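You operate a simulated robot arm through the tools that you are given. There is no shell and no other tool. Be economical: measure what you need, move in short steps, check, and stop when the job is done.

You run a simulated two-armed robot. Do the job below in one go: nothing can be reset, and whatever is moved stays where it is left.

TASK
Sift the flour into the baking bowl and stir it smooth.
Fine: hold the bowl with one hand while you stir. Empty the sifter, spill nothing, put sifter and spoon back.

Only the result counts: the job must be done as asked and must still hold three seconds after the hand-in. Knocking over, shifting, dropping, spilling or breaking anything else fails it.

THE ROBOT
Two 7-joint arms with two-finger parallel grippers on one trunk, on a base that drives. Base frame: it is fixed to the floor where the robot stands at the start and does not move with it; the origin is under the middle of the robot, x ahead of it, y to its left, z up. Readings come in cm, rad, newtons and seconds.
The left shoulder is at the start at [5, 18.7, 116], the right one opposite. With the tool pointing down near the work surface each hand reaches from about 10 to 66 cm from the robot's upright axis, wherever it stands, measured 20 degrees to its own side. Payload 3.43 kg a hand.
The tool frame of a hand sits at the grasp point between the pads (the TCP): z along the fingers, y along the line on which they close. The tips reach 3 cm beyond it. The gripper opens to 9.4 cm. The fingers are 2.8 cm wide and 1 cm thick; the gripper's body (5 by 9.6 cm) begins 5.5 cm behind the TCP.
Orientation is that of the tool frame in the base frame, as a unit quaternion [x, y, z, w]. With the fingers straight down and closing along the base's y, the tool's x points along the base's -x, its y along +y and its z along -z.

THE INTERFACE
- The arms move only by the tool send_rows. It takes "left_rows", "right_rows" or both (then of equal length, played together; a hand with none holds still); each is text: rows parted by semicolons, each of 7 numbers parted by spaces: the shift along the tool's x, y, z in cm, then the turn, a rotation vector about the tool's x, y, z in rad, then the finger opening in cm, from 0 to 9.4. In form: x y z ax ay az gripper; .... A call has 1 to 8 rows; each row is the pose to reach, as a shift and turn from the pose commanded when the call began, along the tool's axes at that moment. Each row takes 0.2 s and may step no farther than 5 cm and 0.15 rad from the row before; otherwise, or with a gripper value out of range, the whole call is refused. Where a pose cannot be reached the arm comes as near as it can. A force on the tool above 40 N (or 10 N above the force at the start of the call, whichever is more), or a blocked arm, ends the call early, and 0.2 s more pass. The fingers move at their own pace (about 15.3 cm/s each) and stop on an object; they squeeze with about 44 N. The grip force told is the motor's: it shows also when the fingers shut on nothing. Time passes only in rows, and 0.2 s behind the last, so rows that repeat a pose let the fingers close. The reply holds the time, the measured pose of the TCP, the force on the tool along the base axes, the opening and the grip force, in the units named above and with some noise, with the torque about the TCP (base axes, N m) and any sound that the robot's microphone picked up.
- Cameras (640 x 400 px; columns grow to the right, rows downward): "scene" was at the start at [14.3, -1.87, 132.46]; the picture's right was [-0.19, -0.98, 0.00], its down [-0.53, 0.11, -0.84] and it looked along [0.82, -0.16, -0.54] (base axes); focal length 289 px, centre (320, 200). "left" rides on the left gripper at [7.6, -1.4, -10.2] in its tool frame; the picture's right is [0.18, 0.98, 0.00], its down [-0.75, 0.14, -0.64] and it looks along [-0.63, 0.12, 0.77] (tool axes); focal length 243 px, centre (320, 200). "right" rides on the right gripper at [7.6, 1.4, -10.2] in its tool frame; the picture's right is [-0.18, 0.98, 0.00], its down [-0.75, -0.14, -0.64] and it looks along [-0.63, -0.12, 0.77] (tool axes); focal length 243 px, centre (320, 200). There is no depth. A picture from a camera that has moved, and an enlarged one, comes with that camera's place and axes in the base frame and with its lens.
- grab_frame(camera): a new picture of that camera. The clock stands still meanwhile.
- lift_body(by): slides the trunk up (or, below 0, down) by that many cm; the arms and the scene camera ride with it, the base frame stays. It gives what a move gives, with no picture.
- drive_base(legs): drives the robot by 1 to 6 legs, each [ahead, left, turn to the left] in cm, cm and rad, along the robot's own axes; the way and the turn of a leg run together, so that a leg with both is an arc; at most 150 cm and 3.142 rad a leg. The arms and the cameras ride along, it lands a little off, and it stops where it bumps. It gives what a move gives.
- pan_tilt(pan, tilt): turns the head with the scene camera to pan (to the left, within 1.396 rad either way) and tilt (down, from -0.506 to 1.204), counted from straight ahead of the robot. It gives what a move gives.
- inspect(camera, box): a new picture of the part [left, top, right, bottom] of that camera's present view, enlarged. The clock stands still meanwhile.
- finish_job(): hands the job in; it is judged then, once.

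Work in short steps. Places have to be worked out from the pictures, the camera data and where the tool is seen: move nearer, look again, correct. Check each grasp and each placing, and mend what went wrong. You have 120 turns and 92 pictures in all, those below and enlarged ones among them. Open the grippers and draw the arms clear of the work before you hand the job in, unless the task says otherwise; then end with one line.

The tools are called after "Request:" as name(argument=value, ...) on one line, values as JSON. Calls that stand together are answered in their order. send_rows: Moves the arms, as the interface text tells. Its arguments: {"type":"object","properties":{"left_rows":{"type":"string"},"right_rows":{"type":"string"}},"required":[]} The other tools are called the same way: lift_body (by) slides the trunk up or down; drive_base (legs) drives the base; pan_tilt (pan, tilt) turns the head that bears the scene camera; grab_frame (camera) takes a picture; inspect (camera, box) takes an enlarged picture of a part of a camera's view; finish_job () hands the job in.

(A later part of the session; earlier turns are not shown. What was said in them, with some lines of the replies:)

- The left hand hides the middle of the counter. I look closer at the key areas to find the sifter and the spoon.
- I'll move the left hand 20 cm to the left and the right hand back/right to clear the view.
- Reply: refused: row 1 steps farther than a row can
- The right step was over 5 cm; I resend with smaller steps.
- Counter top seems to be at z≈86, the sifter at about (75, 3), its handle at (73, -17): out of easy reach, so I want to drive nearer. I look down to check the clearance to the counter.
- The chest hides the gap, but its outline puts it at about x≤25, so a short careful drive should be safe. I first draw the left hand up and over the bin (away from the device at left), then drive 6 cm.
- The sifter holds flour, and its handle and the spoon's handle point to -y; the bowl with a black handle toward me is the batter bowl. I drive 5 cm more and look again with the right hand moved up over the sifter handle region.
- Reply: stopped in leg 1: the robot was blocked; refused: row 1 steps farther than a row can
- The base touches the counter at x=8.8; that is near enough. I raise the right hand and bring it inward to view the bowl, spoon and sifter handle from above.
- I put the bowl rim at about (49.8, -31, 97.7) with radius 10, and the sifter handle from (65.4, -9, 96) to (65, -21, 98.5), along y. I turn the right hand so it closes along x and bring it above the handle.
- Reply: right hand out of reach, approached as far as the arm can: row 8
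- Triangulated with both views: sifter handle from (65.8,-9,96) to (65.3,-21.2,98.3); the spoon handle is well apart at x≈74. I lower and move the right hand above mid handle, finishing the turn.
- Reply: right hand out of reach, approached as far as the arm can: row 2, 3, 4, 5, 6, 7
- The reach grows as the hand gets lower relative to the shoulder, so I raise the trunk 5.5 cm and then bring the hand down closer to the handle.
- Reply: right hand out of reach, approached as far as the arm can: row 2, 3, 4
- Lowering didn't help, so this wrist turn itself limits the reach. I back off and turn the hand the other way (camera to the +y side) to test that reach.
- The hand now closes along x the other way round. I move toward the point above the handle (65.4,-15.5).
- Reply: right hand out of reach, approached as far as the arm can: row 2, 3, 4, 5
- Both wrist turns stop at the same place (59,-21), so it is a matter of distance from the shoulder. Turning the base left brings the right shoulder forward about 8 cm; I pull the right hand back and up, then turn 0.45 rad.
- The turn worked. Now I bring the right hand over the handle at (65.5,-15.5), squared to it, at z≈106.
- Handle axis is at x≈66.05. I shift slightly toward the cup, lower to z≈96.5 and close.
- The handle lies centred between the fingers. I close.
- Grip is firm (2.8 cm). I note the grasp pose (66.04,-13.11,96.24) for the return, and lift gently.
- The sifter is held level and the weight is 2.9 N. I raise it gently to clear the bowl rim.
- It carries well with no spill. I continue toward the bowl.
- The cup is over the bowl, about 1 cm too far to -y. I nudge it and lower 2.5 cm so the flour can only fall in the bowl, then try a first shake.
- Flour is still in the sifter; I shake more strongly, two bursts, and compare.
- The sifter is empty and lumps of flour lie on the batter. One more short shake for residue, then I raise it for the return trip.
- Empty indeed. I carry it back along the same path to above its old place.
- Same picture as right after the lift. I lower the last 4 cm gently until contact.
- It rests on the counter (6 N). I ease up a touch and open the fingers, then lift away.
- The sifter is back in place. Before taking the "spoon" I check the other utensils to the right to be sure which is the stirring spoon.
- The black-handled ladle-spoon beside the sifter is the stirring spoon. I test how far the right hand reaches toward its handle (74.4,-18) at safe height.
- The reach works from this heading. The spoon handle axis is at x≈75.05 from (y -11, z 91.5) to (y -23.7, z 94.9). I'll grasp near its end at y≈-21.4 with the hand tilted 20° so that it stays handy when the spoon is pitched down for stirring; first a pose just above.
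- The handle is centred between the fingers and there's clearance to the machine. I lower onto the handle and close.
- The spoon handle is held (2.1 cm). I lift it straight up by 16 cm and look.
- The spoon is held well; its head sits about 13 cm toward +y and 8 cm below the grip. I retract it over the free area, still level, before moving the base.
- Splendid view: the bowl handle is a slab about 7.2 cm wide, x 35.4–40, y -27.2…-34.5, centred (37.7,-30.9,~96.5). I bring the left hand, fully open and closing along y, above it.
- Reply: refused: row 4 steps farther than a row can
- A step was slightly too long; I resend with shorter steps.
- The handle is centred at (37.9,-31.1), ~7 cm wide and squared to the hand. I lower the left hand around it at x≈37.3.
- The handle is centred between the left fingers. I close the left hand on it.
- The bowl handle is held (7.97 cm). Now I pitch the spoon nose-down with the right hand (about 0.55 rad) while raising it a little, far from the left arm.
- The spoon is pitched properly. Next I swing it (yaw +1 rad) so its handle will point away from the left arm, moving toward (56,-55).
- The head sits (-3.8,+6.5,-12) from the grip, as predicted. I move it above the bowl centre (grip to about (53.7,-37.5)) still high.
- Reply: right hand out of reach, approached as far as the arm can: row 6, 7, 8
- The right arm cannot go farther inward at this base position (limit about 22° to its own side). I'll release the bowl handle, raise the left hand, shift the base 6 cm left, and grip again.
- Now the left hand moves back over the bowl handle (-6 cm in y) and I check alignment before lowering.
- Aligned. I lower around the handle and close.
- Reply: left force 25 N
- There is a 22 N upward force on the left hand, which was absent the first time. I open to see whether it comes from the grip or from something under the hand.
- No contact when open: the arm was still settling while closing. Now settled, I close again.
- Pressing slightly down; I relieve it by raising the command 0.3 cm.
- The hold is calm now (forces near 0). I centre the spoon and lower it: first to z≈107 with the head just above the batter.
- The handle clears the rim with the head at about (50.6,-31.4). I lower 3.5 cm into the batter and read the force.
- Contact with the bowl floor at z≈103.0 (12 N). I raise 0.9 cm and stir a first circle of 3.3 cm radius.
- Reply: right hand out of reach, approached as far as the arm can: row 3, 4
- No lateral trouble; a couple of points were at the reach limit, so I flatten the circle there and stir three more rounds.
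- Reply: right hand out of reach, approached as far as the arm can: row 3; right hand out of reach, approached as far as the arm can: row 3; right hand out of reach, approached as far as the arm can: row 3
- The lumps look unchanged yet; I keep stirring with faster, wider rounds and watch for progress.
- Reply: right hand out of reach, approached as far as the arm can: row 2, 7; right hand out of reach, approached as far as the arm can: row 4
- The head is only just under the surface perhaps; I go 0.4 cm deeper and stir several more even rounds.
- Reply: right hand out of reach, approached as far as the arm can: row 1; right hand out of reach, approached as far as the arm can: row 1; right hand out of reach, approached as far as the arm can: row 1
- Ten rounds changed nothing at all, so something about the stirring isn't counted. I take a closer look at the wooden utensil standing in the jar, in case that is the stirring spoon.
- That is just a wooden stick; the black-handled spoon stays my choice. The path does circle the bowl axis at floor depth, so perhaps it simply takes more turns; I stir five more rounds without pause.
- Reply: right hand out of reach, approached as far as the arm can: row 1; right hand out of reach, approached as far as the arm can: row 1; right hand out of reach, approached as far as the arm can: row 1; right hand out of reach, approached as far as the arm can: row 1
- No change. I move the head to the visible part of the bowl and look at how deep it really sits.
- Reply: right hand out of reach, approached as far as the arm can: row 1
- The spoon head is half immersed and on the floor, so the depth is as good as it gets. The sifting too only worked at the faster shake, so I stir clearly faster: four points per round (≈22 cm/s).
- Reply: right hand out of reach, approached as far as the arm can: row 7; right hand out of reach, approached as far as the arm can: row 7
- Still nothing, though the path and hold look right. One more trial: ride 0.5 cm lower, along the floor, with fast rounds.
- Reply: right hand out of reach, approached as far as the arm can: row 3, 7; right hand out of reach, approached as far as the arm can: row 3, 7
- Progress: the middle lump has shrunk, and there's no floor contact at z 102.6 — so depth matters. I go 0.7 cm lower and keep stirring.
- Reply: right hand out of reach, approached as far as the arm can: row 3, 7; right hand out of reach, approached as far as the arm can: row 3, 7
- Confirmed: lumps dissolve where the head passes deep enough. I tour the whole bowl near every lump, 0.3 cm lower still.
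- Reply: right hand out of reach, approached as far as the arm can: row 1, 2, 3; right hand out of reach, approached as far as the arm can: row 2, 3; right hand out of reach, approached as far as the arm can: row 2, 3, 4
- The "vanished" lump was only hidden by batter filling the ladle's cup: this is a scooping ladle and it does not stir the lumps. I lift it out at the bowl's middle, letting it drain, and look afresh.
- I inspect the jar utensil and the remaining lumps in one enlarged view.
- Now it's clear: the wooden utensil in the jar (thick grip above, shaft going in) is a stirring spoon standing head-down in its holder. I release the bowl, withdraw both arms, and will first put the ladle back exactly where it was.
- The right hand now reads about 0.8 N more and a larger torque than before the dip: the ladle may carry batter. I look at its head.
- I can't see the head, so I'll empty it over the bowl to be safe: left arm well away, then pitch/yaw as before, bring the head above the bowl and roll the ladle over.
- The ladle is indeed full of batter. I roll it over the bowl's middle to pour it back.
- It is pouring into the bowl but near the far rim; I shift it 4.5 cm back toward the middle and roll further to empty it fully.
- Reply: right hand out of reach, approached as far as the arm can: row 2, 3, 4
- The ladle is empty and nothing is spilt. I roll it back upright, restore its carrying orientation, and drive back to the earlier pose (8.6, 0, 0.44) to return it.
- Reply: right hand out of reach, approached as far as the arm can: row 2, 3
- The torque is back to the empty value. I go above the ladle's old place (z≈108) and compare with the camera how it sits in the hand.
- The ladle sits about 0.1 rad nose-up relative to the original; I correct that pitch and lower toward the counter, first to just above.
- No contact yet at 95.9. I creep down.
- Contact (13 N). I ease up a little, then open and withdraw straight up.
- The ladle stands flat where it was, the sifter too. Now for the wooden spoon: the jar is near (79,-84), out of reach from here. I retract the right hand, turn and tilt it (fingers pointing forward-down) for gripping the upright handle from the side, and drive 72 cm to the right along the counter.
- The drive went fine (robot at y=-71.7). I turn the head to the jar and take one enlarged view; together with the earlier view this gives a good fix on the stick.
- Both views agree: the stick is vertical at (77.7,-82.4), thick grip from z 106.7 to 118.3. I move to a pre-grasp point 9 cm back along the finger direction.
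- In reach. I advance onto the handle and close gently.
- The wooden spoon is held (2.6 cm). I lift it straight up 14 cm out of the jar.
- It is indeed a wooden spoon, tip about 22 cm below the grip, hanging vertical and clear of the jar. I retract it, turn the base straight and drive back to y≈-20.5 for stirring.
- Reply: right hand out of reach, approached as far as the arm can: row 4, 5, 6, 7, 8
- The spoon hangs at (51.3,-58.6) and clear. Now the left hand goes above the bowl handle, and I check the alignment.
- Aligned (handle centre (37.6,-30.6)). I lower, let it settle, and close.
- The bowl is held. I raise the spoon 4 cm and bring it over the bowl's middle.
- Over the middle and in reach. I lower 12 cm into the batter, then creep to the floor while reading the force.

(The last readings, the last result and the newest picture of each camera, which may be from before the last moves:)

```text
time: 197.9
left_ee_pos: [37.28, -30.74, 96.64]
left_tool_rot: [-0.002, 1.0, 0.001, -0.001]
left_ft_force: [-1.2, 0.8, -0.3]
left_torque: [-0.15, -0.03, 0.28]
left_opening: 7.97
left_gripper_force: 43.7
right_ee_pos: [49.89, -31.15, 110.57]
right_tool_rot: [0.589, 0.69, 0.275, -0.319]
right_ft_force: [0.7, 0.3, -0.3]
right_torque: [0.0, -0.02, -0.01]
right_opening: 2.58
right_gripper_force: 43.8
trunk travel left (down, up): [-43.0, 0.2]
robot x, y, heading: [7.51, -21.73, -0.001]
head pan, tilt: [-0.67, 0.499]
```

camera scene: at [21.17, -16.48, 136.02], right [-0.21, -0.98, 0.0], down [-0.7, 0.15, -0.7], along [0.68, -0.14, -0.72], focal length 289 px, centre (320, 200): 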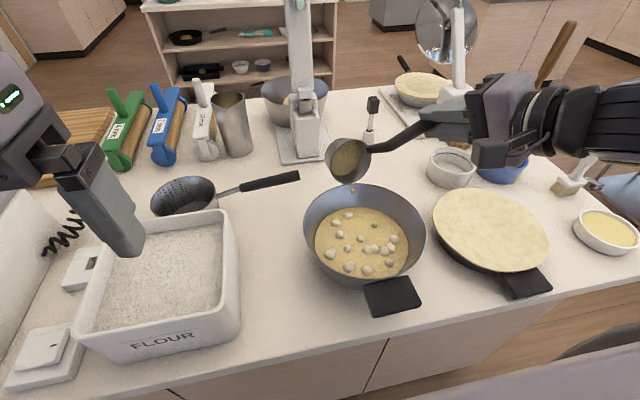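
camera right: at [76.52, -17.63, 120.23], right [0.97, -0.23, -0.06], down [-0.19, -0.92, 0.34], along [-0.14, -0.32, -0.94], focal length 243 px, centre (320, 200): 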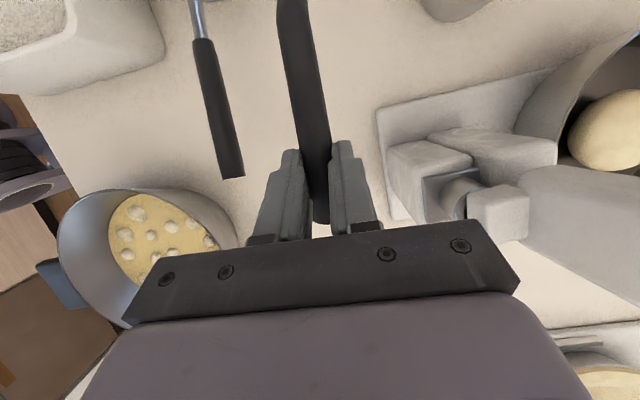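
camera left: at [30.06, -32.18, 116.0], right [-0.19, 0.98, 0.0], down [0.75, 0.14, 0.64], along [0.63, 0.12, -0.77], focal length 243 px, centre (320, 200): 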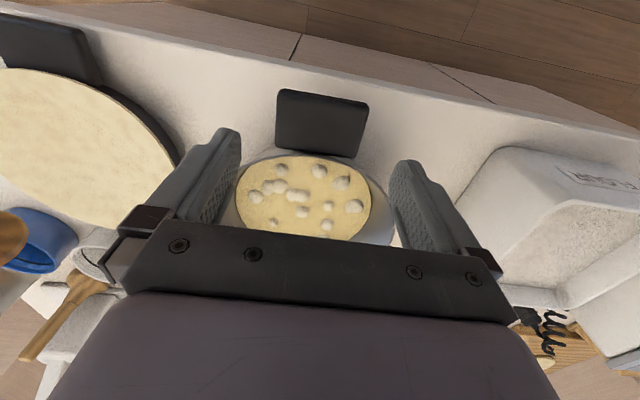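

The tip is at about z 88.6 in the batter with no contact. I stir four rounds of 4 cm radius and look.

Request:
send_rows(right_rows="-0.41 3.95 -0.47 0 0 0 0; 1.51 3.24 1.81 0 0 0 0; 2.54 0.63 3.02 0 0 0 0; 2.09 -2.35 2.47 0 0 0 0; 0.41 -3.95 0.47 0 0 0 0; -1.51 -3.24 -1.81 0 0 0 0; -2.54 -0.63 -3.02 0 0 0 0; -2.09 2.35 -2.47 0 0 0 0")

Request:
send_rows(right_rows="1.68 1.6 2 0 0 0 0; 3.6 0.89 4.28 0 0 0 0; 4.63 -1.72 5.49 0 0 0 0; 4.18 -4.7 4.94 0 0 0 0; 2.5 -6.3 2.94 0 0 0 0; 0.58 -5.59 0.66 0 0 0 0; -0.45 -2.98 -0.55 0 0 0 0; 0 0 0 0 0 0 0")

Request:
send_rows(right_rows="1.68 1.6 2 0 0 0 0; 3.6 0.89 4.28 0 0 0 0; 4.63 -1.72 5.49 0 0 0 0; 4.18 -4.7 4.94 0 0 0 0; 2.5 -6.3 2.94 0 0 0 0; 0.58 -5.59 0.66 0 0 0 0; -0.45 -2.98 -0.55 0 0 0 0; 0 0 0 0 0 0 0")

Request:
send_rows(right_rows="1.68 1.6 2 0 0 0 0; 3.6 0.89 4.28 0 0 0 0; 4.63 -1.72 5.49 0 0 0 0; 4.18 -4.7 4.94 0 0 0 0; 2.5 -6.3 2.94 0 0 0 0; 0.58 -5.59 0.66 0 0 0 0; -0.45 -2.98 -0.55 0 0 0 0; 0 0 0 0 0 0 0")

Request:
pan_tilt(pan=-0.2, tilt=0.8)

Request:
inspect(camera="scene", box=[200, 150, 440, 300])

```text
time: 199.7
left_ee_pos: [37.14, -30.88, 96.69]
left_tool_rot: [-0.001, 1.0, 0.0, 0.0]
left_ft_force: [2.0, 1.0, -0.4]
left_torque: [-0.25, 0.1, 0.09]
left_opening: 7.96
left_gripper_force: 44.2
right_ee_pos: [52.86, -34.03, 110.64]
right_tool_rot: [0.589, 0.689, 0.277, -0.318]
right_ft_force: [-1.5, 0.0, 4.5]
right_torque: [-0.08, 0.41, 0.03]
right_opening: 2.61
right_gripper_force: 44.0
trunk travel left (down, up): [-43.0, 0.2]
robot x, y, heading: [7.21, -21.9, -0.0]
head pan, tilt: [-0.67, 0.499]
```

```text
time: 201.5
left_ee_pos: [37.22, -30.78, 96.67]
left_tool_rot: [-0.001, 1.0, 0.0, -0.001]
left_ft_force: [0.2, 0.5, 0.0]
left_torque: [-0.1, -0.16, 0.02]
left_opening: 7.98
left_gripper_force: 44.1
right_ee_pos: [53.27, -33.88, 110.6]
right_tool_rot: [0.59, 0.689, 0.274, -0.319]
right_ft_force: [-0.6, 0.1, 1.1]
right_torque: [0.04, 0.13, -0.02]
right_opening: 2.58
right_gripper_force: 43.6
trunk travel left (down, up): [-43.0, 0.2]
robot x, y, heading: [7.57, -21.99, 0.001]
head pan, tilt: [-0.67, 0.499]
```

```text
time: 203.3
left_ee_pos: [37.26, -30.8, 96.72]
left_tool_rot: [-0.002, 1.0, 0.001, -0.001]
left_ft_force: [4.2, 1.9, -0.2]
left_torque: [-0.54, 0.68, 0.18]
left_opening: 7.96
left_gripper_force: 44.3
right_ee_pos: [52.79, -33.71, 110.53]
right_tool_rot: [0.588, 0.69, 0.275, -0.32]
right_ft_force: [-5.0, -2.7, 14.7]
right_torque: [-0.34, 1.04, 0.04]
right_opening: 2.65
right_gripper_force: 43.8
trunk travel left (down, up): [-43.0, 0.2]
robot x, y, heading: [7.39, -22.38, -0.002]
head pan, tilt: [-0.67, 0.499]
```

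```text
time: 205.1
left_ee_pos: [37.07, -30.93, 96.63]
left_tool_rot: [-0.001, 1.0, 0.0, -0.001]
left_ft_force: [0.8, 0.6, -0.5]
left_torque: [-0.39, 0.2, -0.13]
left_opening: 7.94
left_gripper_force: 43.8
right_ee_pos: [52.92, -34.18, 110.61]
right_tool_rot: [0.589, 0.69, 0.275, -0.319]
right_ft_force: [-1.7, 0.1, 6.0]
right_torque: [-0.17, 0.57, 0.03]
right_opening: 2.59
right_gripper_force: 43.7
trunk travel left (down, up): [-43.0, 0.2]
robot x, y, heading: [7.1, -21.81, 0.002]
head pan, tilt: [-0.67, 0.499]
```

```text
time: 206.1
left_ee_pos: [37.0, -30.87, 96.56]
left_tool_rot: [0.0, 1.0, 0.0, -0.001]
left_ft_force: [1.1, -0.7, -0.1]
left_torque: [-0.43, 0.04, -0.13]
left_opening: 7.95
left_gripper_force: 44.2
right_ee_pos: [53.0, -34.08, 110.56]
right_tool_rot: [0.588, 0.69, 0.276, -0.32]
right_ft_force: [-1.8, -0.9, 8.0]
right_torque: [-0.23, 0.39, 0.0]
right_opening: 2.59
right_gripper_force: 44.4
trunk travel left (down, up): [-43.0, 0.2]
robot x, y, heading: [7.6, -22.29, 0.002]
head pan, tilt: [-0.201, 0.799]
```

```text
2.67 times, centred on (320, 225) of scene
camera zoom: at [20.95, -23.65, 136.03], right [-0.2, -0.98, 0.0], down [-0.7, 0.14, -0.7], along [0.68, -0.14, -0.72], focal length 772 px, centre (320, 133)
```

zoom: 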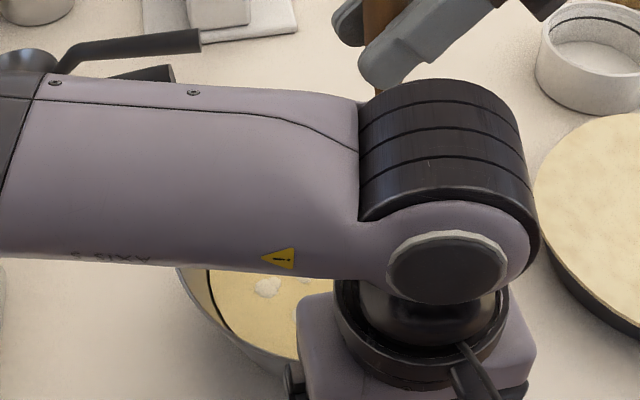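

It works: most lumps are gone, two faint ones are left. The tip brushes the floor, so I raise 0.3 cm and stir six more rounds.

Request:
send_rows(right_rows="1.91 1.6 1.81 0 0 0 0; 3.83 0.89 4.09 0 0 0 0; 4.86 -1.72 5.3 0 0 0 0; 4.41 -4.7 4.75 0 0 0 0; 2.73 -6.3 2.75 0 0 0 0; 0.81 -5.59 0.47 0 0 0 0; -0.22 -2.98 -0.74 0 0 0 0; 0.23 0 -0.19 0 0 0 0")

Request:
send_rows(right_rows="1.68 1.6 2 0 0 0 0; 3.6 0.89 4.28 0 0 0 0; 4.63 -1.72 5.49 0 0 0 0; 4.18 -4.7 4.94 0 0 0 0; 2.5 -6.3 2.94 0 0 0 0; 0.58 -5.59 0.66 0 0 0 0; -0.45 -2.98 -0.55 0 0 0 0; 0 0 0 0 0 0 0")

Request:
send_rows(right_rows="1.68 1.6 2 0 0 0 0; 3.6 0.89 4.28 0 0 0 0; 4.63 -1.72 5.49 0 0 0 0; 4.18 -4.7 4.94 0 0 0 0; 2.5 -6.3 2.94 0 0 0 0; 0.58 -5.59 0.66 0 0 0 0; -0.45 -2.98 -0.55 0 0 0 0; 0 0 0 0 0 0 0")

Request:
send_rows(right_rows="1.68 1.6 2 0 0 0 0; 3.6 0.89 4.28 0 0 0 0; 4.63 -1.72 5.49 0 0 0 0; 4.18 -4.7 4.94 0 0 0 0; 2.5 -6.3 2.94 0 0 0 0; 0.58 -5.59 0.66 0 0 0 0; -0.45 -2.98 -0.55 0 0 0 0; 0 0 0 0 0 0 0")

Request:
send_rows(right_rows="1.68 1.6 2 0 0 0 0; 3.6 0.89 4.28 0 0 0 0; 4.63 -1.72 5.49 0 0 0 0; 4.18 -4.7 4.94 0 0 0 0; 2.5 -6.3 2.94 0 0 0 0; 0.58 -5.59 0.66 0 0 0 0; -0.45 -2.98 -0.55 0 0 0 0; 0 0 0 0 0 0 0")

Request:
send_rows(right_rows="1.68 1.6 2 0 0 0 0; 3.6 0.89 4.28 0 0 0 0; 4.63 -1.72 5.49 0 0 0 0; 4.18 -4.7 4.94 0 0 0 0; 2.5 -6.3 2.94 0 0 0 0; 0.58 -5.59 0.66 0 0 0 0; -0.45 -2.98 -0.55 0 0 0 0; 0 0 0 0 0 0 0")

```text
time: 207.8
left_ee_pos: [37.23, -30.69, 96.56]
left_tool_rot: [-0.001, 1.0, 0.001, -0.001]
left_ft_force: [1.8, 2.7, 0.3]
left_torque: [-0.41, 0.32, 0.11]
left_opening: 7.96
left_gripper_force: 44.0
right_ee_pos: [53.07, -34.02, 111.05]
right_tool_rot: [0.588, 0.69, 0.275, -0.32]
right_ft_force: [-2.8, 0.3, 5.3]
right_torque: [-0.02, 0.49, 0.02]
right_opening: 2.6
right_gripper_force: 43.9
trunk travel left (down, up): [-43.0, 0.2]
robot x, y, heading: [7.57, -21.66, 0.001]
head pan, tilt: [-0.201, 0.799]
```

```text
time: 209.7
left_ee_pos: [37.14, -30.82, 96.73]
left_tool_rot: [0.0, 1.0, -0.001, -0.001]
left_ft_force: [1.6, 1.0, 0.0]
left_torque: [-0.45, 0.42, -0.1]
left_opening: 7.94
left_gripper_force: 44.4
right_ee_pos: [52.99, -33.89, 110.91]
right_tool_rot: [0.589, 0.69, 0.274, -0.32]
right_ft_force: [-4.3, -0.9, 9.8]
right_torque: [-0.4, 0.92, 0.03]
right_opening: 2.63
right_gripper_force: 43.6
trunk travel left (down, up): [-43.0, 0.2]
robot x, y, heading: [7.43, -22.0, 0.001]
head pan, tilt: [-0.201, 0.799]
```

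```text
time: 211.4
left_ee_pos: [37.15, -30.84, 96.73]
left_tool_rot: [-0.001, 1.0, 0.001, -0.002]
left_ft_force: [7.1, 1.3, -0.8]
left_torque: [-0.65, 0.75, 0.19]
left_opening: 7.95
left_gripper_force: 44.3
right_ee_pos: [52.86, -34.07, 111.07]
right_tool_rot: [0.589, 0.69, 0.273, -0.321]
right_ft_force: [-7.5, -2.8, 19.7]
right_torque: [-0.79, 2.01, 0.0]
right_opening: 2.87
right_gripper_force: 44.2
trunk travel left (down, up): [-43.0, 0.2]
robot x, y, heading: [7.51, -21.67, -0.001]
head pan, tilt: [-0.201, 0.799]
```

```text
time: 213.2
left_ee_pos: [37.04, -30.89, 96.6]
left_tool_rot: [-0.001, 1.0, 0.001, -0.002]
left_ft_force: [3.7, 0.6, 0.6]
left_torque: [-0.24, 0.76, -0.3]
left_opening: 7.95
left_gripper_force: 44.2
right_ee_pos: [52.86, -34.31, 111.1]
right_tool_rot: [0.588, 0.689, 0.275, -0.32]
right_ft_force: [-5.7, -2.3, 14.9]
right_torque: [-0.52, 1.32, 0.02]
right_opening: 2.64
right_gripper_force: 44.7
trunk travel left (down, up): [-43.0, 0.2]
robot x, y, heading: [7.45, -21.49, 0.0]
head pan, tilt: [-0.201, 0.799]
```

```text
time: 215.1
left_ee_pos: [37.05, -30.74, 96.7]
left_tool_rot: [-0.002, 1.0, -0.001, 0.0]
left_ft_force: [4.4, -1.0, -0.1]
left_torque: [-0.51, 1.06, -0.21]
left_opening: 7.95
left_gripper_force: 43.9
right_ee_pos: [52.96, -33.91, 110.85]
right_tool_rot: [0.589, 0.689, 0.275, -0.319]
right_ft_force: [-5.8, -2.2, 19.9]
right_torque: [-0.88, 1.74, -0.03]
right_opening: 2.72
right_gripper_force: 44.1
trunk travel left (down, up): [-43.0, 0.2]
robot x, y, heading: [7.54, -22.0, -0.005]
head pan, tilt: [-0.201, 0.799]
```

```text
time: 216.8
left_ee_pos: [37.21, -30.87, 96.76]
left_tool_rot: [-0.003, 1.0, 0.0, -0.001]
left_ft_force: [8.4, 1.6, 0.0]
left_torque: [-0.26, 0.57, 0.2]
left_opening: 7.92
left_gripper_force: 44.0
right_ee_pos: [52.48, -33.71, 110.67]
right_tool_rot: [0.59, 0.689, 0.272, -0.32]
right_ft_force: [-7.2, -2.9, 18.3]
right_torque: [-0.93, 2.04, -0.04]
right_opening: 2.96
right_gripper_force: 43.9
trunk travel left (down, up): [-43.0, 0.2]
robot x, y, heading: [7.58, -21.92, 0.001]
head pan, tilt: [-0.201, 0.799]
```

The spoon pressed the wall at one corner of the circle (up to 20 N). I raise 0.7 cm, trim that corner and finish with three more rounds reaching toward the +y side where the last lumps were.

Request:
send_rows(right_rows="2.63 -2.35 2.02 0 0 0 0; 2.32 0.61 1.67 0 0 0 0; 4.23 1.08 3.93 0 0 0 0; 5.55 -1.63 5.5 0 0 0 0; 4.99 -5.01 4.82 0 0 0 0; 3.06 -6.5 2.52 0 0 0 0; 1.3 -5.21 0.42 0 0 0 0; 0.72 -2.82 -0.25 0 0 0 0")

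Request:
send_rows(right_rows="0.43 2.13 0.52 0 0 0 0; 1.6 3.43 1.92 0 0 0 0; 3.51 3.9 4.18 0 0 0 0; 4.83 1.19 5.75 0 0 0 0; 4.27 -2.19 5.07 0 0 0 0; 2.34 -3.68 2.77 0 0 0 0; 0.58 -2.39 0.67 0 0 0 0; 0 0 0 0 0 0 0")

Request:
send_rows(right_rows="0.43 2.13 0.52 0 0 0 0; 1.6 3.43 1.92 0 0 0 0; 3.51 3.9 4.18 0 0 0 0; 4.83 1.19 5.75 0 0 0 0; 4.27 -2.19 5.07 0 0 0 0; 2.34 -3.68 2.77 0 0 0 0; 0.58 -2.39 0.67 0 0 0 0; 0 0 0 0 0 0 0")

Request:
send_rows(right_rows="0.43 2.13 0.52 0 0 0 0; 1.6 3.43 1.92 0 0 0 0; 3.51 3.9 4.18 0 0 0 0; 4.83 1.19 5.75 0 0 0 0; 4.27 -2.19 5.07 0 0 0 0; 2.34 -3.68 2.77 0 0 0 0; 0.58 -2.39 0.67 0 0 0 0; 1.9 0.47 2.27 0 0 0 0")

```text
time: 218.7
left_ee_pos: [37.11, -30.8, 96.75]
left_tool_rot: [-0.001, 1.0, 0.0, -0.001]
left_ft_force: [-1.0, 0.5, 1.7]
left_torque: [0.54, -0.37, 0.28]
left_opening: 7.92
left_gripper_force: 44.3
right_ee_pos: [50.04, -34.03, 111.72]
right_tool_rot: [0.59, 0.689, 0.275, -0.319]
right_ft_force: [0.1, 0.6, 0.3]
right_torque: [-0.04, 0.0, 0.01]
right_opening: 2.16
right_gripper_force: 43.8
trunk travel left (down, up): [-43.0, 0.2]
robot x, y, heading: [7.63, -21.75, 0.004]
head pan, tilt: [-0.201, 0.799]
```

```text
time: 220.4
left_ee_pos: [37.22, -30.79, 96.68]
left_tool_rot: [-0.002, 1.0, 0.0, -0.002]
left_ft_force: [-1.0, 0.5, 1.0]
left_torque: [-0.26, 0.51, 0.08]
left_opening: 7.93
left_gripper_force: 43.6
right_ee_pos: [50.03, -34.16, 111.57]
right_tool_rot: [0.589, 0.69, 0.275, -0.319]
right_ft_force: [-0.2, 0.5, -0.9]
right_torque: [0.0, 0.0, 0.02]
right_opening: 2.15
right_gripper_force: 44.2
trunk travel left (down, up): [-43.0, 0.2]
robot x, y, heading: [7.29, -21.88, -0.002]
head pan, tilt: [-0.201, 0.799]
```

```text
time: 222.2
left_ee_pos: [37.14, -30.85, 96.59]
left_tool_rot: [-0.002, 1.0, 0.0, -0.001]
left_ft_force: [-0.5, 1.0, 2.0]
left_torque: [-0.35, 0.34, 0.17]
left_opening: 7.92
left_gripper_force: 44.1
right_ee_pos: [50.36, -34.13, 111.8]
right_tool_rot: [0.589, 0.69, 0.275, -0.319]
right_ft_force: [-0.3, -0.2, -0.3]
right_torque: [0.02, 0.03, -0.02]
right_opening: 2.2
right_gripper_force: 43.8
trunk travel left (down, up): [-43.0, 0.2]
robot x, y, heading: [7.4, -21.86, -0.0]
head pan, tilt: [-0.201, 0.799]
```

```text
time: 224.1
left_ee_pos: [37.11, -30.97, 96.57]
left_tool_rot: [-0.001, 1.0, -0.001, -0.001]
left_ft_force: [-0.1, 3.4, 3.4]
left_torque: [-0.31, 0.26, 0.13]
left_opening: 7.92
left_gripper_force: 44.3
right_ee_pos: [49.98, -31.25, 111.71]
right_tool_rot: [0.589, 0.69, 0.275, -0.318]
right_ft_force: [0.4, 0.3, -0.8]
right_torque: [0.02, 0.03, 0.0]
right_opening: 2.15
right_gripper_force: 44.3
trunk travel left (down, up): [-43.0, 0.2]
robot x, y, heading: [7.23, -22.08, 0.004]
head pan, tilt: [-0.201, 0.799]
```

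No forces now. I lift the spoon straight up 13 cm above the bowl, let it rest a moment, then release the bowl and move the left arm away.

Request:
send_rows(right_rows="1.2 0 -1 0 0 0 0; 2.7 0 -2.2 0 0 0 0; 4.2 0 -3.5 0 0 0 0; 5.7 0 -4.8 0 0 0 0; 7.2 0 -6.1 0 0 0 0; 8.7 0 -7.3 0 0 0 0; 9.9 0 -8.35 0 0 0 0; 9.9 0 -8.35 0 0 0 0")

Request:
send_rows(left_rows="0 0 0 0 0 0 8.6; 0 0 0 0 0 0 9.4; 0 0 0 0 0 0 9.4; 0 0 -3 0 0 0 9.4; 0 0 -6 0 0 0 9.4; 0 0 -10 0 0 0 9.4; 0 3 -13 0 0 0 9.4; 0 7 -15 0 0 0 9.4")

Request:
send_rows(left_rows="0 4 -1 0 0 0 9.4; 0 8 -3 0 0 0 9.4; 0 12 -5 0 0 0 9.4; 0 16 -7 0 0 0 9.4; 0 20 -8 0 0 0 9.4")

Request:
inspect(camera="scene", box=[160, 90, 480, 290])

```text
time: 225.8
left_ee_pos: [37.09, -30.88, 96.62]
left_tool_rot: [-0.002, 1.0, 0.001, -0.001]
left_ft_force: [-0.7, 3.0, 4.8]
left_torque: [0.22, -0.12, 0.34]
left_opening: 7.91
left_gripper_force: 44.0
right_ee_pos: [50.06, -30.95, 124.72]
right_tool_rot: [0.589, 0.69, 0.275, -0.32]
right_ft_force: [0.1, -0.3, 0.0]
right_torque: [0.03, -0.02, -0.02]
right_opening: 2.16
right_gripper_force: 43.7
trunk travel left (down, up): [-43.0, 0.2]
robot x, y, heading: [7.56, -22.15, -0.003]
head pan, tilt: [-0.201, 0.799]
```

```text
time: 227.7
left_ee_pos: [37.17, -23.92, 111.8]
left_tool_rot: [0.0, 1.0, 0.0, -0.001]
left_ft_force: [0.0, -0.2, 0.0]
left_torque: [0.01, -0.01, 0.04]
left_opening: 9.44
left_gripper_force: 0.0
right_ee_pos: [50.1, -31.02, 124.58]
right_tool_rot: [0.589, 0.69, 0.274, -0.32]
right_ft_force: [0.5, 0.8, -1.1]
right_torque: [-0.02, -0.02, 0.02]
right_opening: 2.16
right_gripper_force: 43.9
trunk travel left (down, up): [-43.0, 0.2]
robot x, y, heading: [7.54, -21.56, 0.001]
head pan, tilt: [-0.201, 0.799]
```

```text
time: 228.8
left_ee_pos: [36.9, -3.99, 119.55]
left_tool_rot: [0.0, 1.0, 0.0, -0.001]
left_ft_force: [0.2, 0.9, 0.8]
left_torque: [-0.02, -0.07, 0.0]
left_opening: 9.39
left_gripper_force: 0.0
right_ee_pos: [49.91, -30.95, 124.55]
right_tool_rot: [0.589, 0.69, 0.275, -0.319]
right_ft_force: [-0.9, 0.5, -0.7]
right_torque: [0.02, 0.0, -0.01]
right_opening: 2.15
right_gripper_force: 44.0
trunk travel left (down, up): [-43.0, 0.2]
robot x, y, heading: [7.46, -21.93, 0.001]
head pan, tilt: [-0.201, 0.799]
```

```text
2.00 times, centred on (320, 190) of scene
camera zoom: at [20.94, -23.54, 136.02], right [-0.2, -0.98, 0.0], down [-0.7, 0.14, -0.7], along [0.68, -0.14, -0.72], focal length 579 px, centre (320, 220)
```

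zoom: 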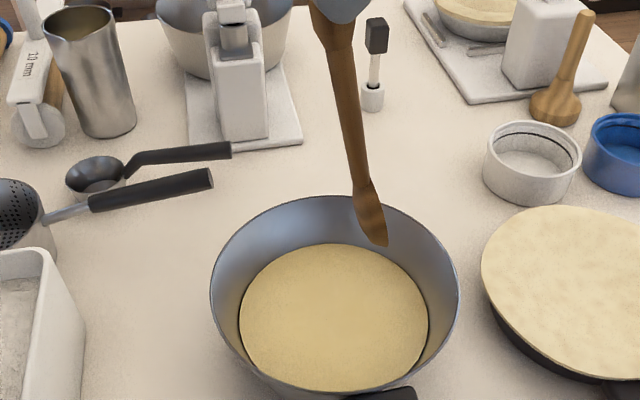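

The batter is perfectly smooth. The spoon sits about 12° aslant in the grip (tip toward -y), so I straighten it with a 0.21 rad hand tilt while carrying it off to the right, then drive back to the jar pose.

Request:
send_rows(right_rows="-1.5 -0.3 -1.8 0 0 0 0; -4 -0.7 -4.8 0 0.05 0 0; -6.4 -1.1 -7.6 0 0.1 0 0; -8.8 -1.5 -10.4 0 0.15 0 0; -11.2 -1.9 -13.2 0 0.21 0 0; -13.6 -2.3 -16 0 0.21 0 0; -16 -2.7 -18.8 0 0.21 0 0; -17.7 -3.05 -21 0 0.21 0 0")

Request:
drive_base(legs=[[0.4, -49.8, 0], [0, 0, 0.436]])

```text
time: 230.7
left_ee_pos: [36.96, -4.11, 119.59]
left_tool_rot: [-0.001, 1.0, 0.001, -0.001]
left_ft_force: [0.2, 0.3, -0.1]
left_torque: [0.0, -0.02, 0.0]
left_opening: 9.39
left_gripper_force: 0.0
right_ee_pos: [50.91, -58.83, 124.69]
right_tool_rot: [0.556, 0.653, 0.335, -0.391]
right_ft_force: [-0.2, 0.1, -1.2]
right_torque: [0.01, -0.01, -0.01]
right_opening: 2.14
right_gripper_force: 44.2
trunk travel left (down, up): [-43.0, 0.2]
robot x, y, heading: [7.42, -22.39, 0.002]
head pan, tilt: [-0.201, 0.799]
```

```text
time: 236.8
left_ee_pos: [27.4, -43.67, 119.63]
left_tool_rot: [-0.211, 0.977, -0.001, -0.002]
left_ft_force: [-0.1, 0.2, 0.8]
left_torque: [0.0, -0.01, 0.02]
left_opening: 9.4
left_gripper_force: 0.1
right_ee_pos: [62.65, -87.66, 124.65]
right_tool_rot: [0.407, 0.755, 0.245, -0.452]
right_ft_force: [0.4, -0.3, -1.2]
right_torque: [0.01, 0.02, 0.02]
right_opening: 2.15
right_gripper_force: 44.2
trunk travel left (down, up): [-43.0, 0.2]
robot x, y, heading: [7.46, -72.14, 0.424]
head pan, tilt: [-0.201, 0.799]
```

Now the yaw back (-1.2 rad) together with the move to above the jar; tip stays at z≈101, above the jar's rim.

Request:
send_rows(right_rows="-0.25 1.76 -0.46 -0.123 0 0.066 0; -0.5 3.51 -0.93 -0.247 0 0.132 0; -0.75 5.27 -1.39 -0.37 0 0.198 0; -1 7.03 -1.85 -0.494 0 0.264 0; -1.25 8.78 -2.31 -0.617 0 0.33 0; -1.5 10.54 -2.78 -0.74 0 0.395 0; -1.75 12.3 -3.24 -0.864 0 0.461 0; -2 14.05 -3.7 -0.987 0 0.527 0")

Request:
pan_tilt(pan=-0.67, tilt=0.5)

```text
time: 238.6
left_ee_pos: [27.41, -43.5, 119.53]
left_tool_rot: [-0.211, 0.978, 0.0, -0.002]
left_ft_force: [-0.1, 0.0, 0.0]
left_torque: [0.0, 0.01, 0.02]
left_opening: 9.4
left_gripper_force: 0.0
right_ee_pos: [76.76, -83.85, 124.65]
right_tool_rot: [0.746, 0.422, 0.449, -0.253]
right_ft_force: [-0.5, -0.6, -0.8]
right_torque: [0.0, -0.01, 0.02]
right_opening: 2.15
right_gripper_force: 43.4
trunk travel left (down, up): [-43.0, 0.2]
robot x, y, heading: [7.56, -72.09, 0.424]
head pan, tilt: [-0.201, 0.799]
```

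```text
time: 239.5
left_ee_pos: [27.41, -43.69, 119.59]
left_tool_rot: [-0.211, 0.977, -0.001, -0.002]
left_ft_force: [0.7, -0.4, 0.7]
left_torque: [0.01, 0.01, 0.01]
left_opening: 9.41
left_gripper_force: 0.1
right_ee_pos: [76.73, -83.8, 124.68]
right_tool_rot: [0.745, 0.423, 0.448, -0.253]
right_ft_force: [0.3, -0.3, -0.4]
right_torque: [-0.01, 0.03, 0.03]
right_opening: 2.17
right_gripper_force: 44.3
trunk travel left (down, up): [-43.0, 0.2]
robot x, y, heading: [7.53, -72.06, 0.429]
head pan, tilt: [-0.67, 0.499]
```

I use my last picture to verify spoon over jar before inserting.

Request:
inspect(camera="scene", box=[200, 80, 440, 230])

```text
2.67 times, centred on (320, 155) of scene
camera zoom: at [21.73, -71.93, 138.61], right [-0.24, -0.97, 0.0], down [-0.46, 0.12, -0.88], along [0.85, -0.21, -0.48], focal length 772 px, centre (320, 320)
```

zoom: 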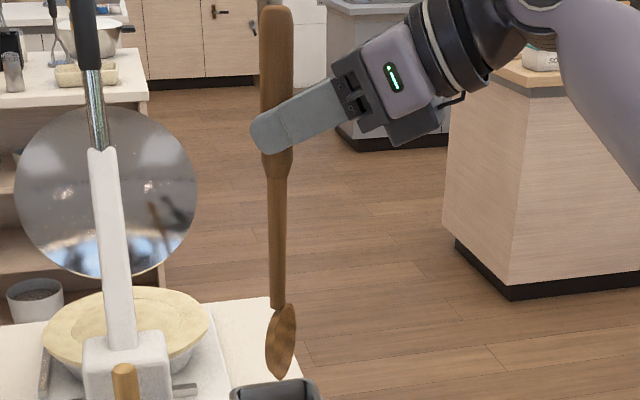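

The spoon is vertical, tip at about (77.4,-82.1,101.8), over the jar's opening (centre ≈(79,-82.5), 8 cm wide). I shift 0.6 cm inward and lower 11 cm, watching the force.

Request:
send_rows(right_rows="0 0.67 0.05 0 0 0 0; -1.5 0.67 0.85 0 0 0 0; -3.2 0.67 1.75 0 0 0 0; -4.9 0.67 2.65 0 0 0 0; -6.6 0.67 3.55 0 0 0 0; -8.2 0.67 4.4 0 0 0 0; -9.7 0.67 5.2 0 0 0 0; -9.7 0.67 5.2 0 0 0 0")

```text
time: 241.3
left_ee_pos: [27.35, -43.55, 119.55]
left_tool_rot: [-0.212, 0.977, 0.0, -0.002]
left_ft_force: [0.3, -1.0, -1.0]
left_torque: [0.0, -0.01, -0.03]
left_opening: 9.39
left_gripper_force: 0.0
right_ee_pos: [77.33, -83.95, 113.69]
right_tool_rot: [0.746, 0.423, 0.449, -0.253]
right_ft_force: [-0.4, 0.1, -0.8]
right_torque: [-0.01, 0.05, 0.0]
right_opening: 2.17
right_gripper_force: 43.4
trunk travel left (down, up): [-43.0, 0.2]
robot x, y, heading: [8.05, -72.23, 0.427]
head pan, tilt: [-0.67, 0.499]
```

No contact: it is going in freely. I creep down the remaining ~2.6 cm in small steps.

Request:
send_rows(right_rows="-0.5 0 0.27 0 0 0 0; -1 0 0.54 0 0 0 0; -1.4 0 0.75 0 0 0 0; -1.75 0 0.93 0 0 0 0; -1.75 0 0.93 0 0 0 0")

Request:
send_rows(right_rows="-0.2 0 0.1 0 0 0 0; -0.4 0 0.2 0 0 0 0; -0.4 0 0.2 0 0 0 0")

```text
time: 242.5
left_ee_pos: [27.41, -43.61, 119.63]
left_tool_rot: [-0.211, 0.978, 0.0, -0.002]
left_ft_force: [-0.4, -1.6, -0.2]
left_torque: [-0.01, 0.0, -0.02]
left_opening: 9.39
left_gripper_force: 0.0
right_ee_pos: [77.42, -84.0, 111.5]
right_tool_rot: [0.745, 0.424, 0.448, -0.254]
right_ft_force: [0.5, 0.7, -0.8]
right_torque: [0.0, 0.02, 0.0]
right_opening: 2.18
right_gripper_force: 44.1
trunk travel left (down, up): [-43.0, 0.2]
robot x, y, heading: [7.82, -72.11, 0.427]
head pan, tilt: [-0.67, 0.499]
```

```text
time: 243.3
left_ee_pos: [27.35, -43.6, 119.64]
left_tool_rot: [-0.211, 0.977, -0.001, -0.001]
left_ft_force: [1.6, 0.3, -0.7]
left_torque: [0.03, 0.03, 0.01]
left_opening: 9.41
left_gripper_force: 0.1
right_ee_pos: [77.36, -83.91, 111.3]
right_tool_rot: [0.745, 0.423, 0.448, -0.253]
right_ft_force: [-0.6, -0.4, 0.6]
right_torque: [0.01, 0.04, 0.01]
right_opening: 2.16
right_gripper_force: 43.3
trunk travel left (down, up): [-43.0, 0.2]
robot x, y, heading: [7.79, -71.91, 0.421]
head pan, tilt: [-0.67, 0.499]
```

Perhaps first touch; a further 0.4 cm.

Request:
send_rows(right_rows="-0.2 0 0.1 0 0 0 0; -0.35 0 0.19 0 0 0 0; -0.35 0 0.19 0 0 0 0")

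```text
time: 244.1
left_ee_pos: [27.18, -43.67, 119.7]
left_tool_rot: [-0.211, 0.977, 0.001, -0.001]
left_ft_force: [-0.2, 0.9, 0.7]
left_torque: [-0.01, 0.0, 0.0]
left_opening: 9.41
left_gripper_force: 0.2
right_ee_pos: [77.31, -83.91, 111.2]
right_tool_rot: [0.744, 0.422, 0.453, -0.252]
right_ft_force: [-0.2, -1.5, 15.2]
right_torque: [-0.14, -0.07, -0.01]
right_opening: 2.18
right_gripper_force: 44.2
trunk travel left (down, up): [-43.0, 0.2]
robot x, y, heading: [7.85, -71.92, 0.426]
head pan, tilt: [-0.67, 0.499]
```

It stands on the jar's bottom (15 N). I ease off, open the fingers slowly and withdraw straight back along the finger direction.

Request:
send_rows(right_rows="0.15 0 -0.08 0 0 0 0; 0.27 0 -0.14 0 0 0 0; 0.27 0 -0.14 0 0 0 2.4; 0.27 0 -0.14 0 0 0 3; 0.27 0 -0.14 0 0 0 4.5; 0.27 0 -0.14 0 0 0 6; 0.27 0 -0.14 0 0 0 6")

Request:
send_rows(right_rows="0 0 -1.5 0 0 0 6; 0 0 -4 0 0 0 6; 0 0 -7 0 0 0 6; 0 0 -10 0 0 0 6; 0 0 -13 0 0 0 6; 0 0 -16 0 0 0 6; 0 0 -18 0 0 0 6")

```text
time: 245.7
left_ee_pos: [27.43, -43.65, 119.55]
left_tool_rot: [-0.211, 0.977, 0.0, -0.001]
left_ft_force: [0.4, -0.6, -0.5]
left_torque: [0.03, 0.01, -0.03]
left_opening: 9.38
left_gripper_force: 0.1
right_ee_pos: [77.35, -83.86, 111.28]
right_tool_rot: [0.745, 0.424, 0.448, -0.254]
right_ft_force: [0.4, -0.1, 1.0]
right_torque: [-0.01, 0.01, -0.01]
right_opening: 6.01
right_gripper_force: 0.0
trunk travel left (down, up): [-43.0, 0.2]
robot x, y, heading: [8.19, -72.33, 0.423]
head pan, tilt: [-0.67, 0.499]
```

```text
time: 247.3
left_ee_pos: [27.31, -43.71, 119.63]
left_tool_rot: [-0.212, 0.977, -0.001, -0.001]
left_ft_force: [1.0, 0.1, 1.0]
left_torque: [-0.01, 0.01, -0.02]
left_opening: 9.39
left_gripper_force: 0.1
right_ee_pos: [69.1, -97.42, 119.55]
right_tool_rot: [0.746, 0.424, 0.448, -0.253]
right_ft_force: [0.0, -0.2, -0.4]
right_torque: [0.0, -0.01, -0.01]
right_opening: 5.99
right_gripper_force: 0.0
trunk travel left (down, up): [-43.0, 0.2]
robot x, y, heading: [8.07, -72.07, 0.423]
head pan, tilt: [-0.67, 0.499]
```

The spoon is back in its jar and the fingers slid off without any force. The sifter and ladle are in their places, the batter is smooth, and both hands are empty and clear, so I hand in.

Request:
finish_job()

```text
The job is handed in.
```

The flour is sifted into the bowl and stirred smooth with the bowl held by its handle. The sifter is empty and back in its place, and the wooden spoon is back in its jar; I had no pictures left to confirm it after letting go. I first tried stirring with the ladle beside the sifter: it scooped up batter, which I poured back into the bowl before returning the ladle to its place; I saw nothing spilled.
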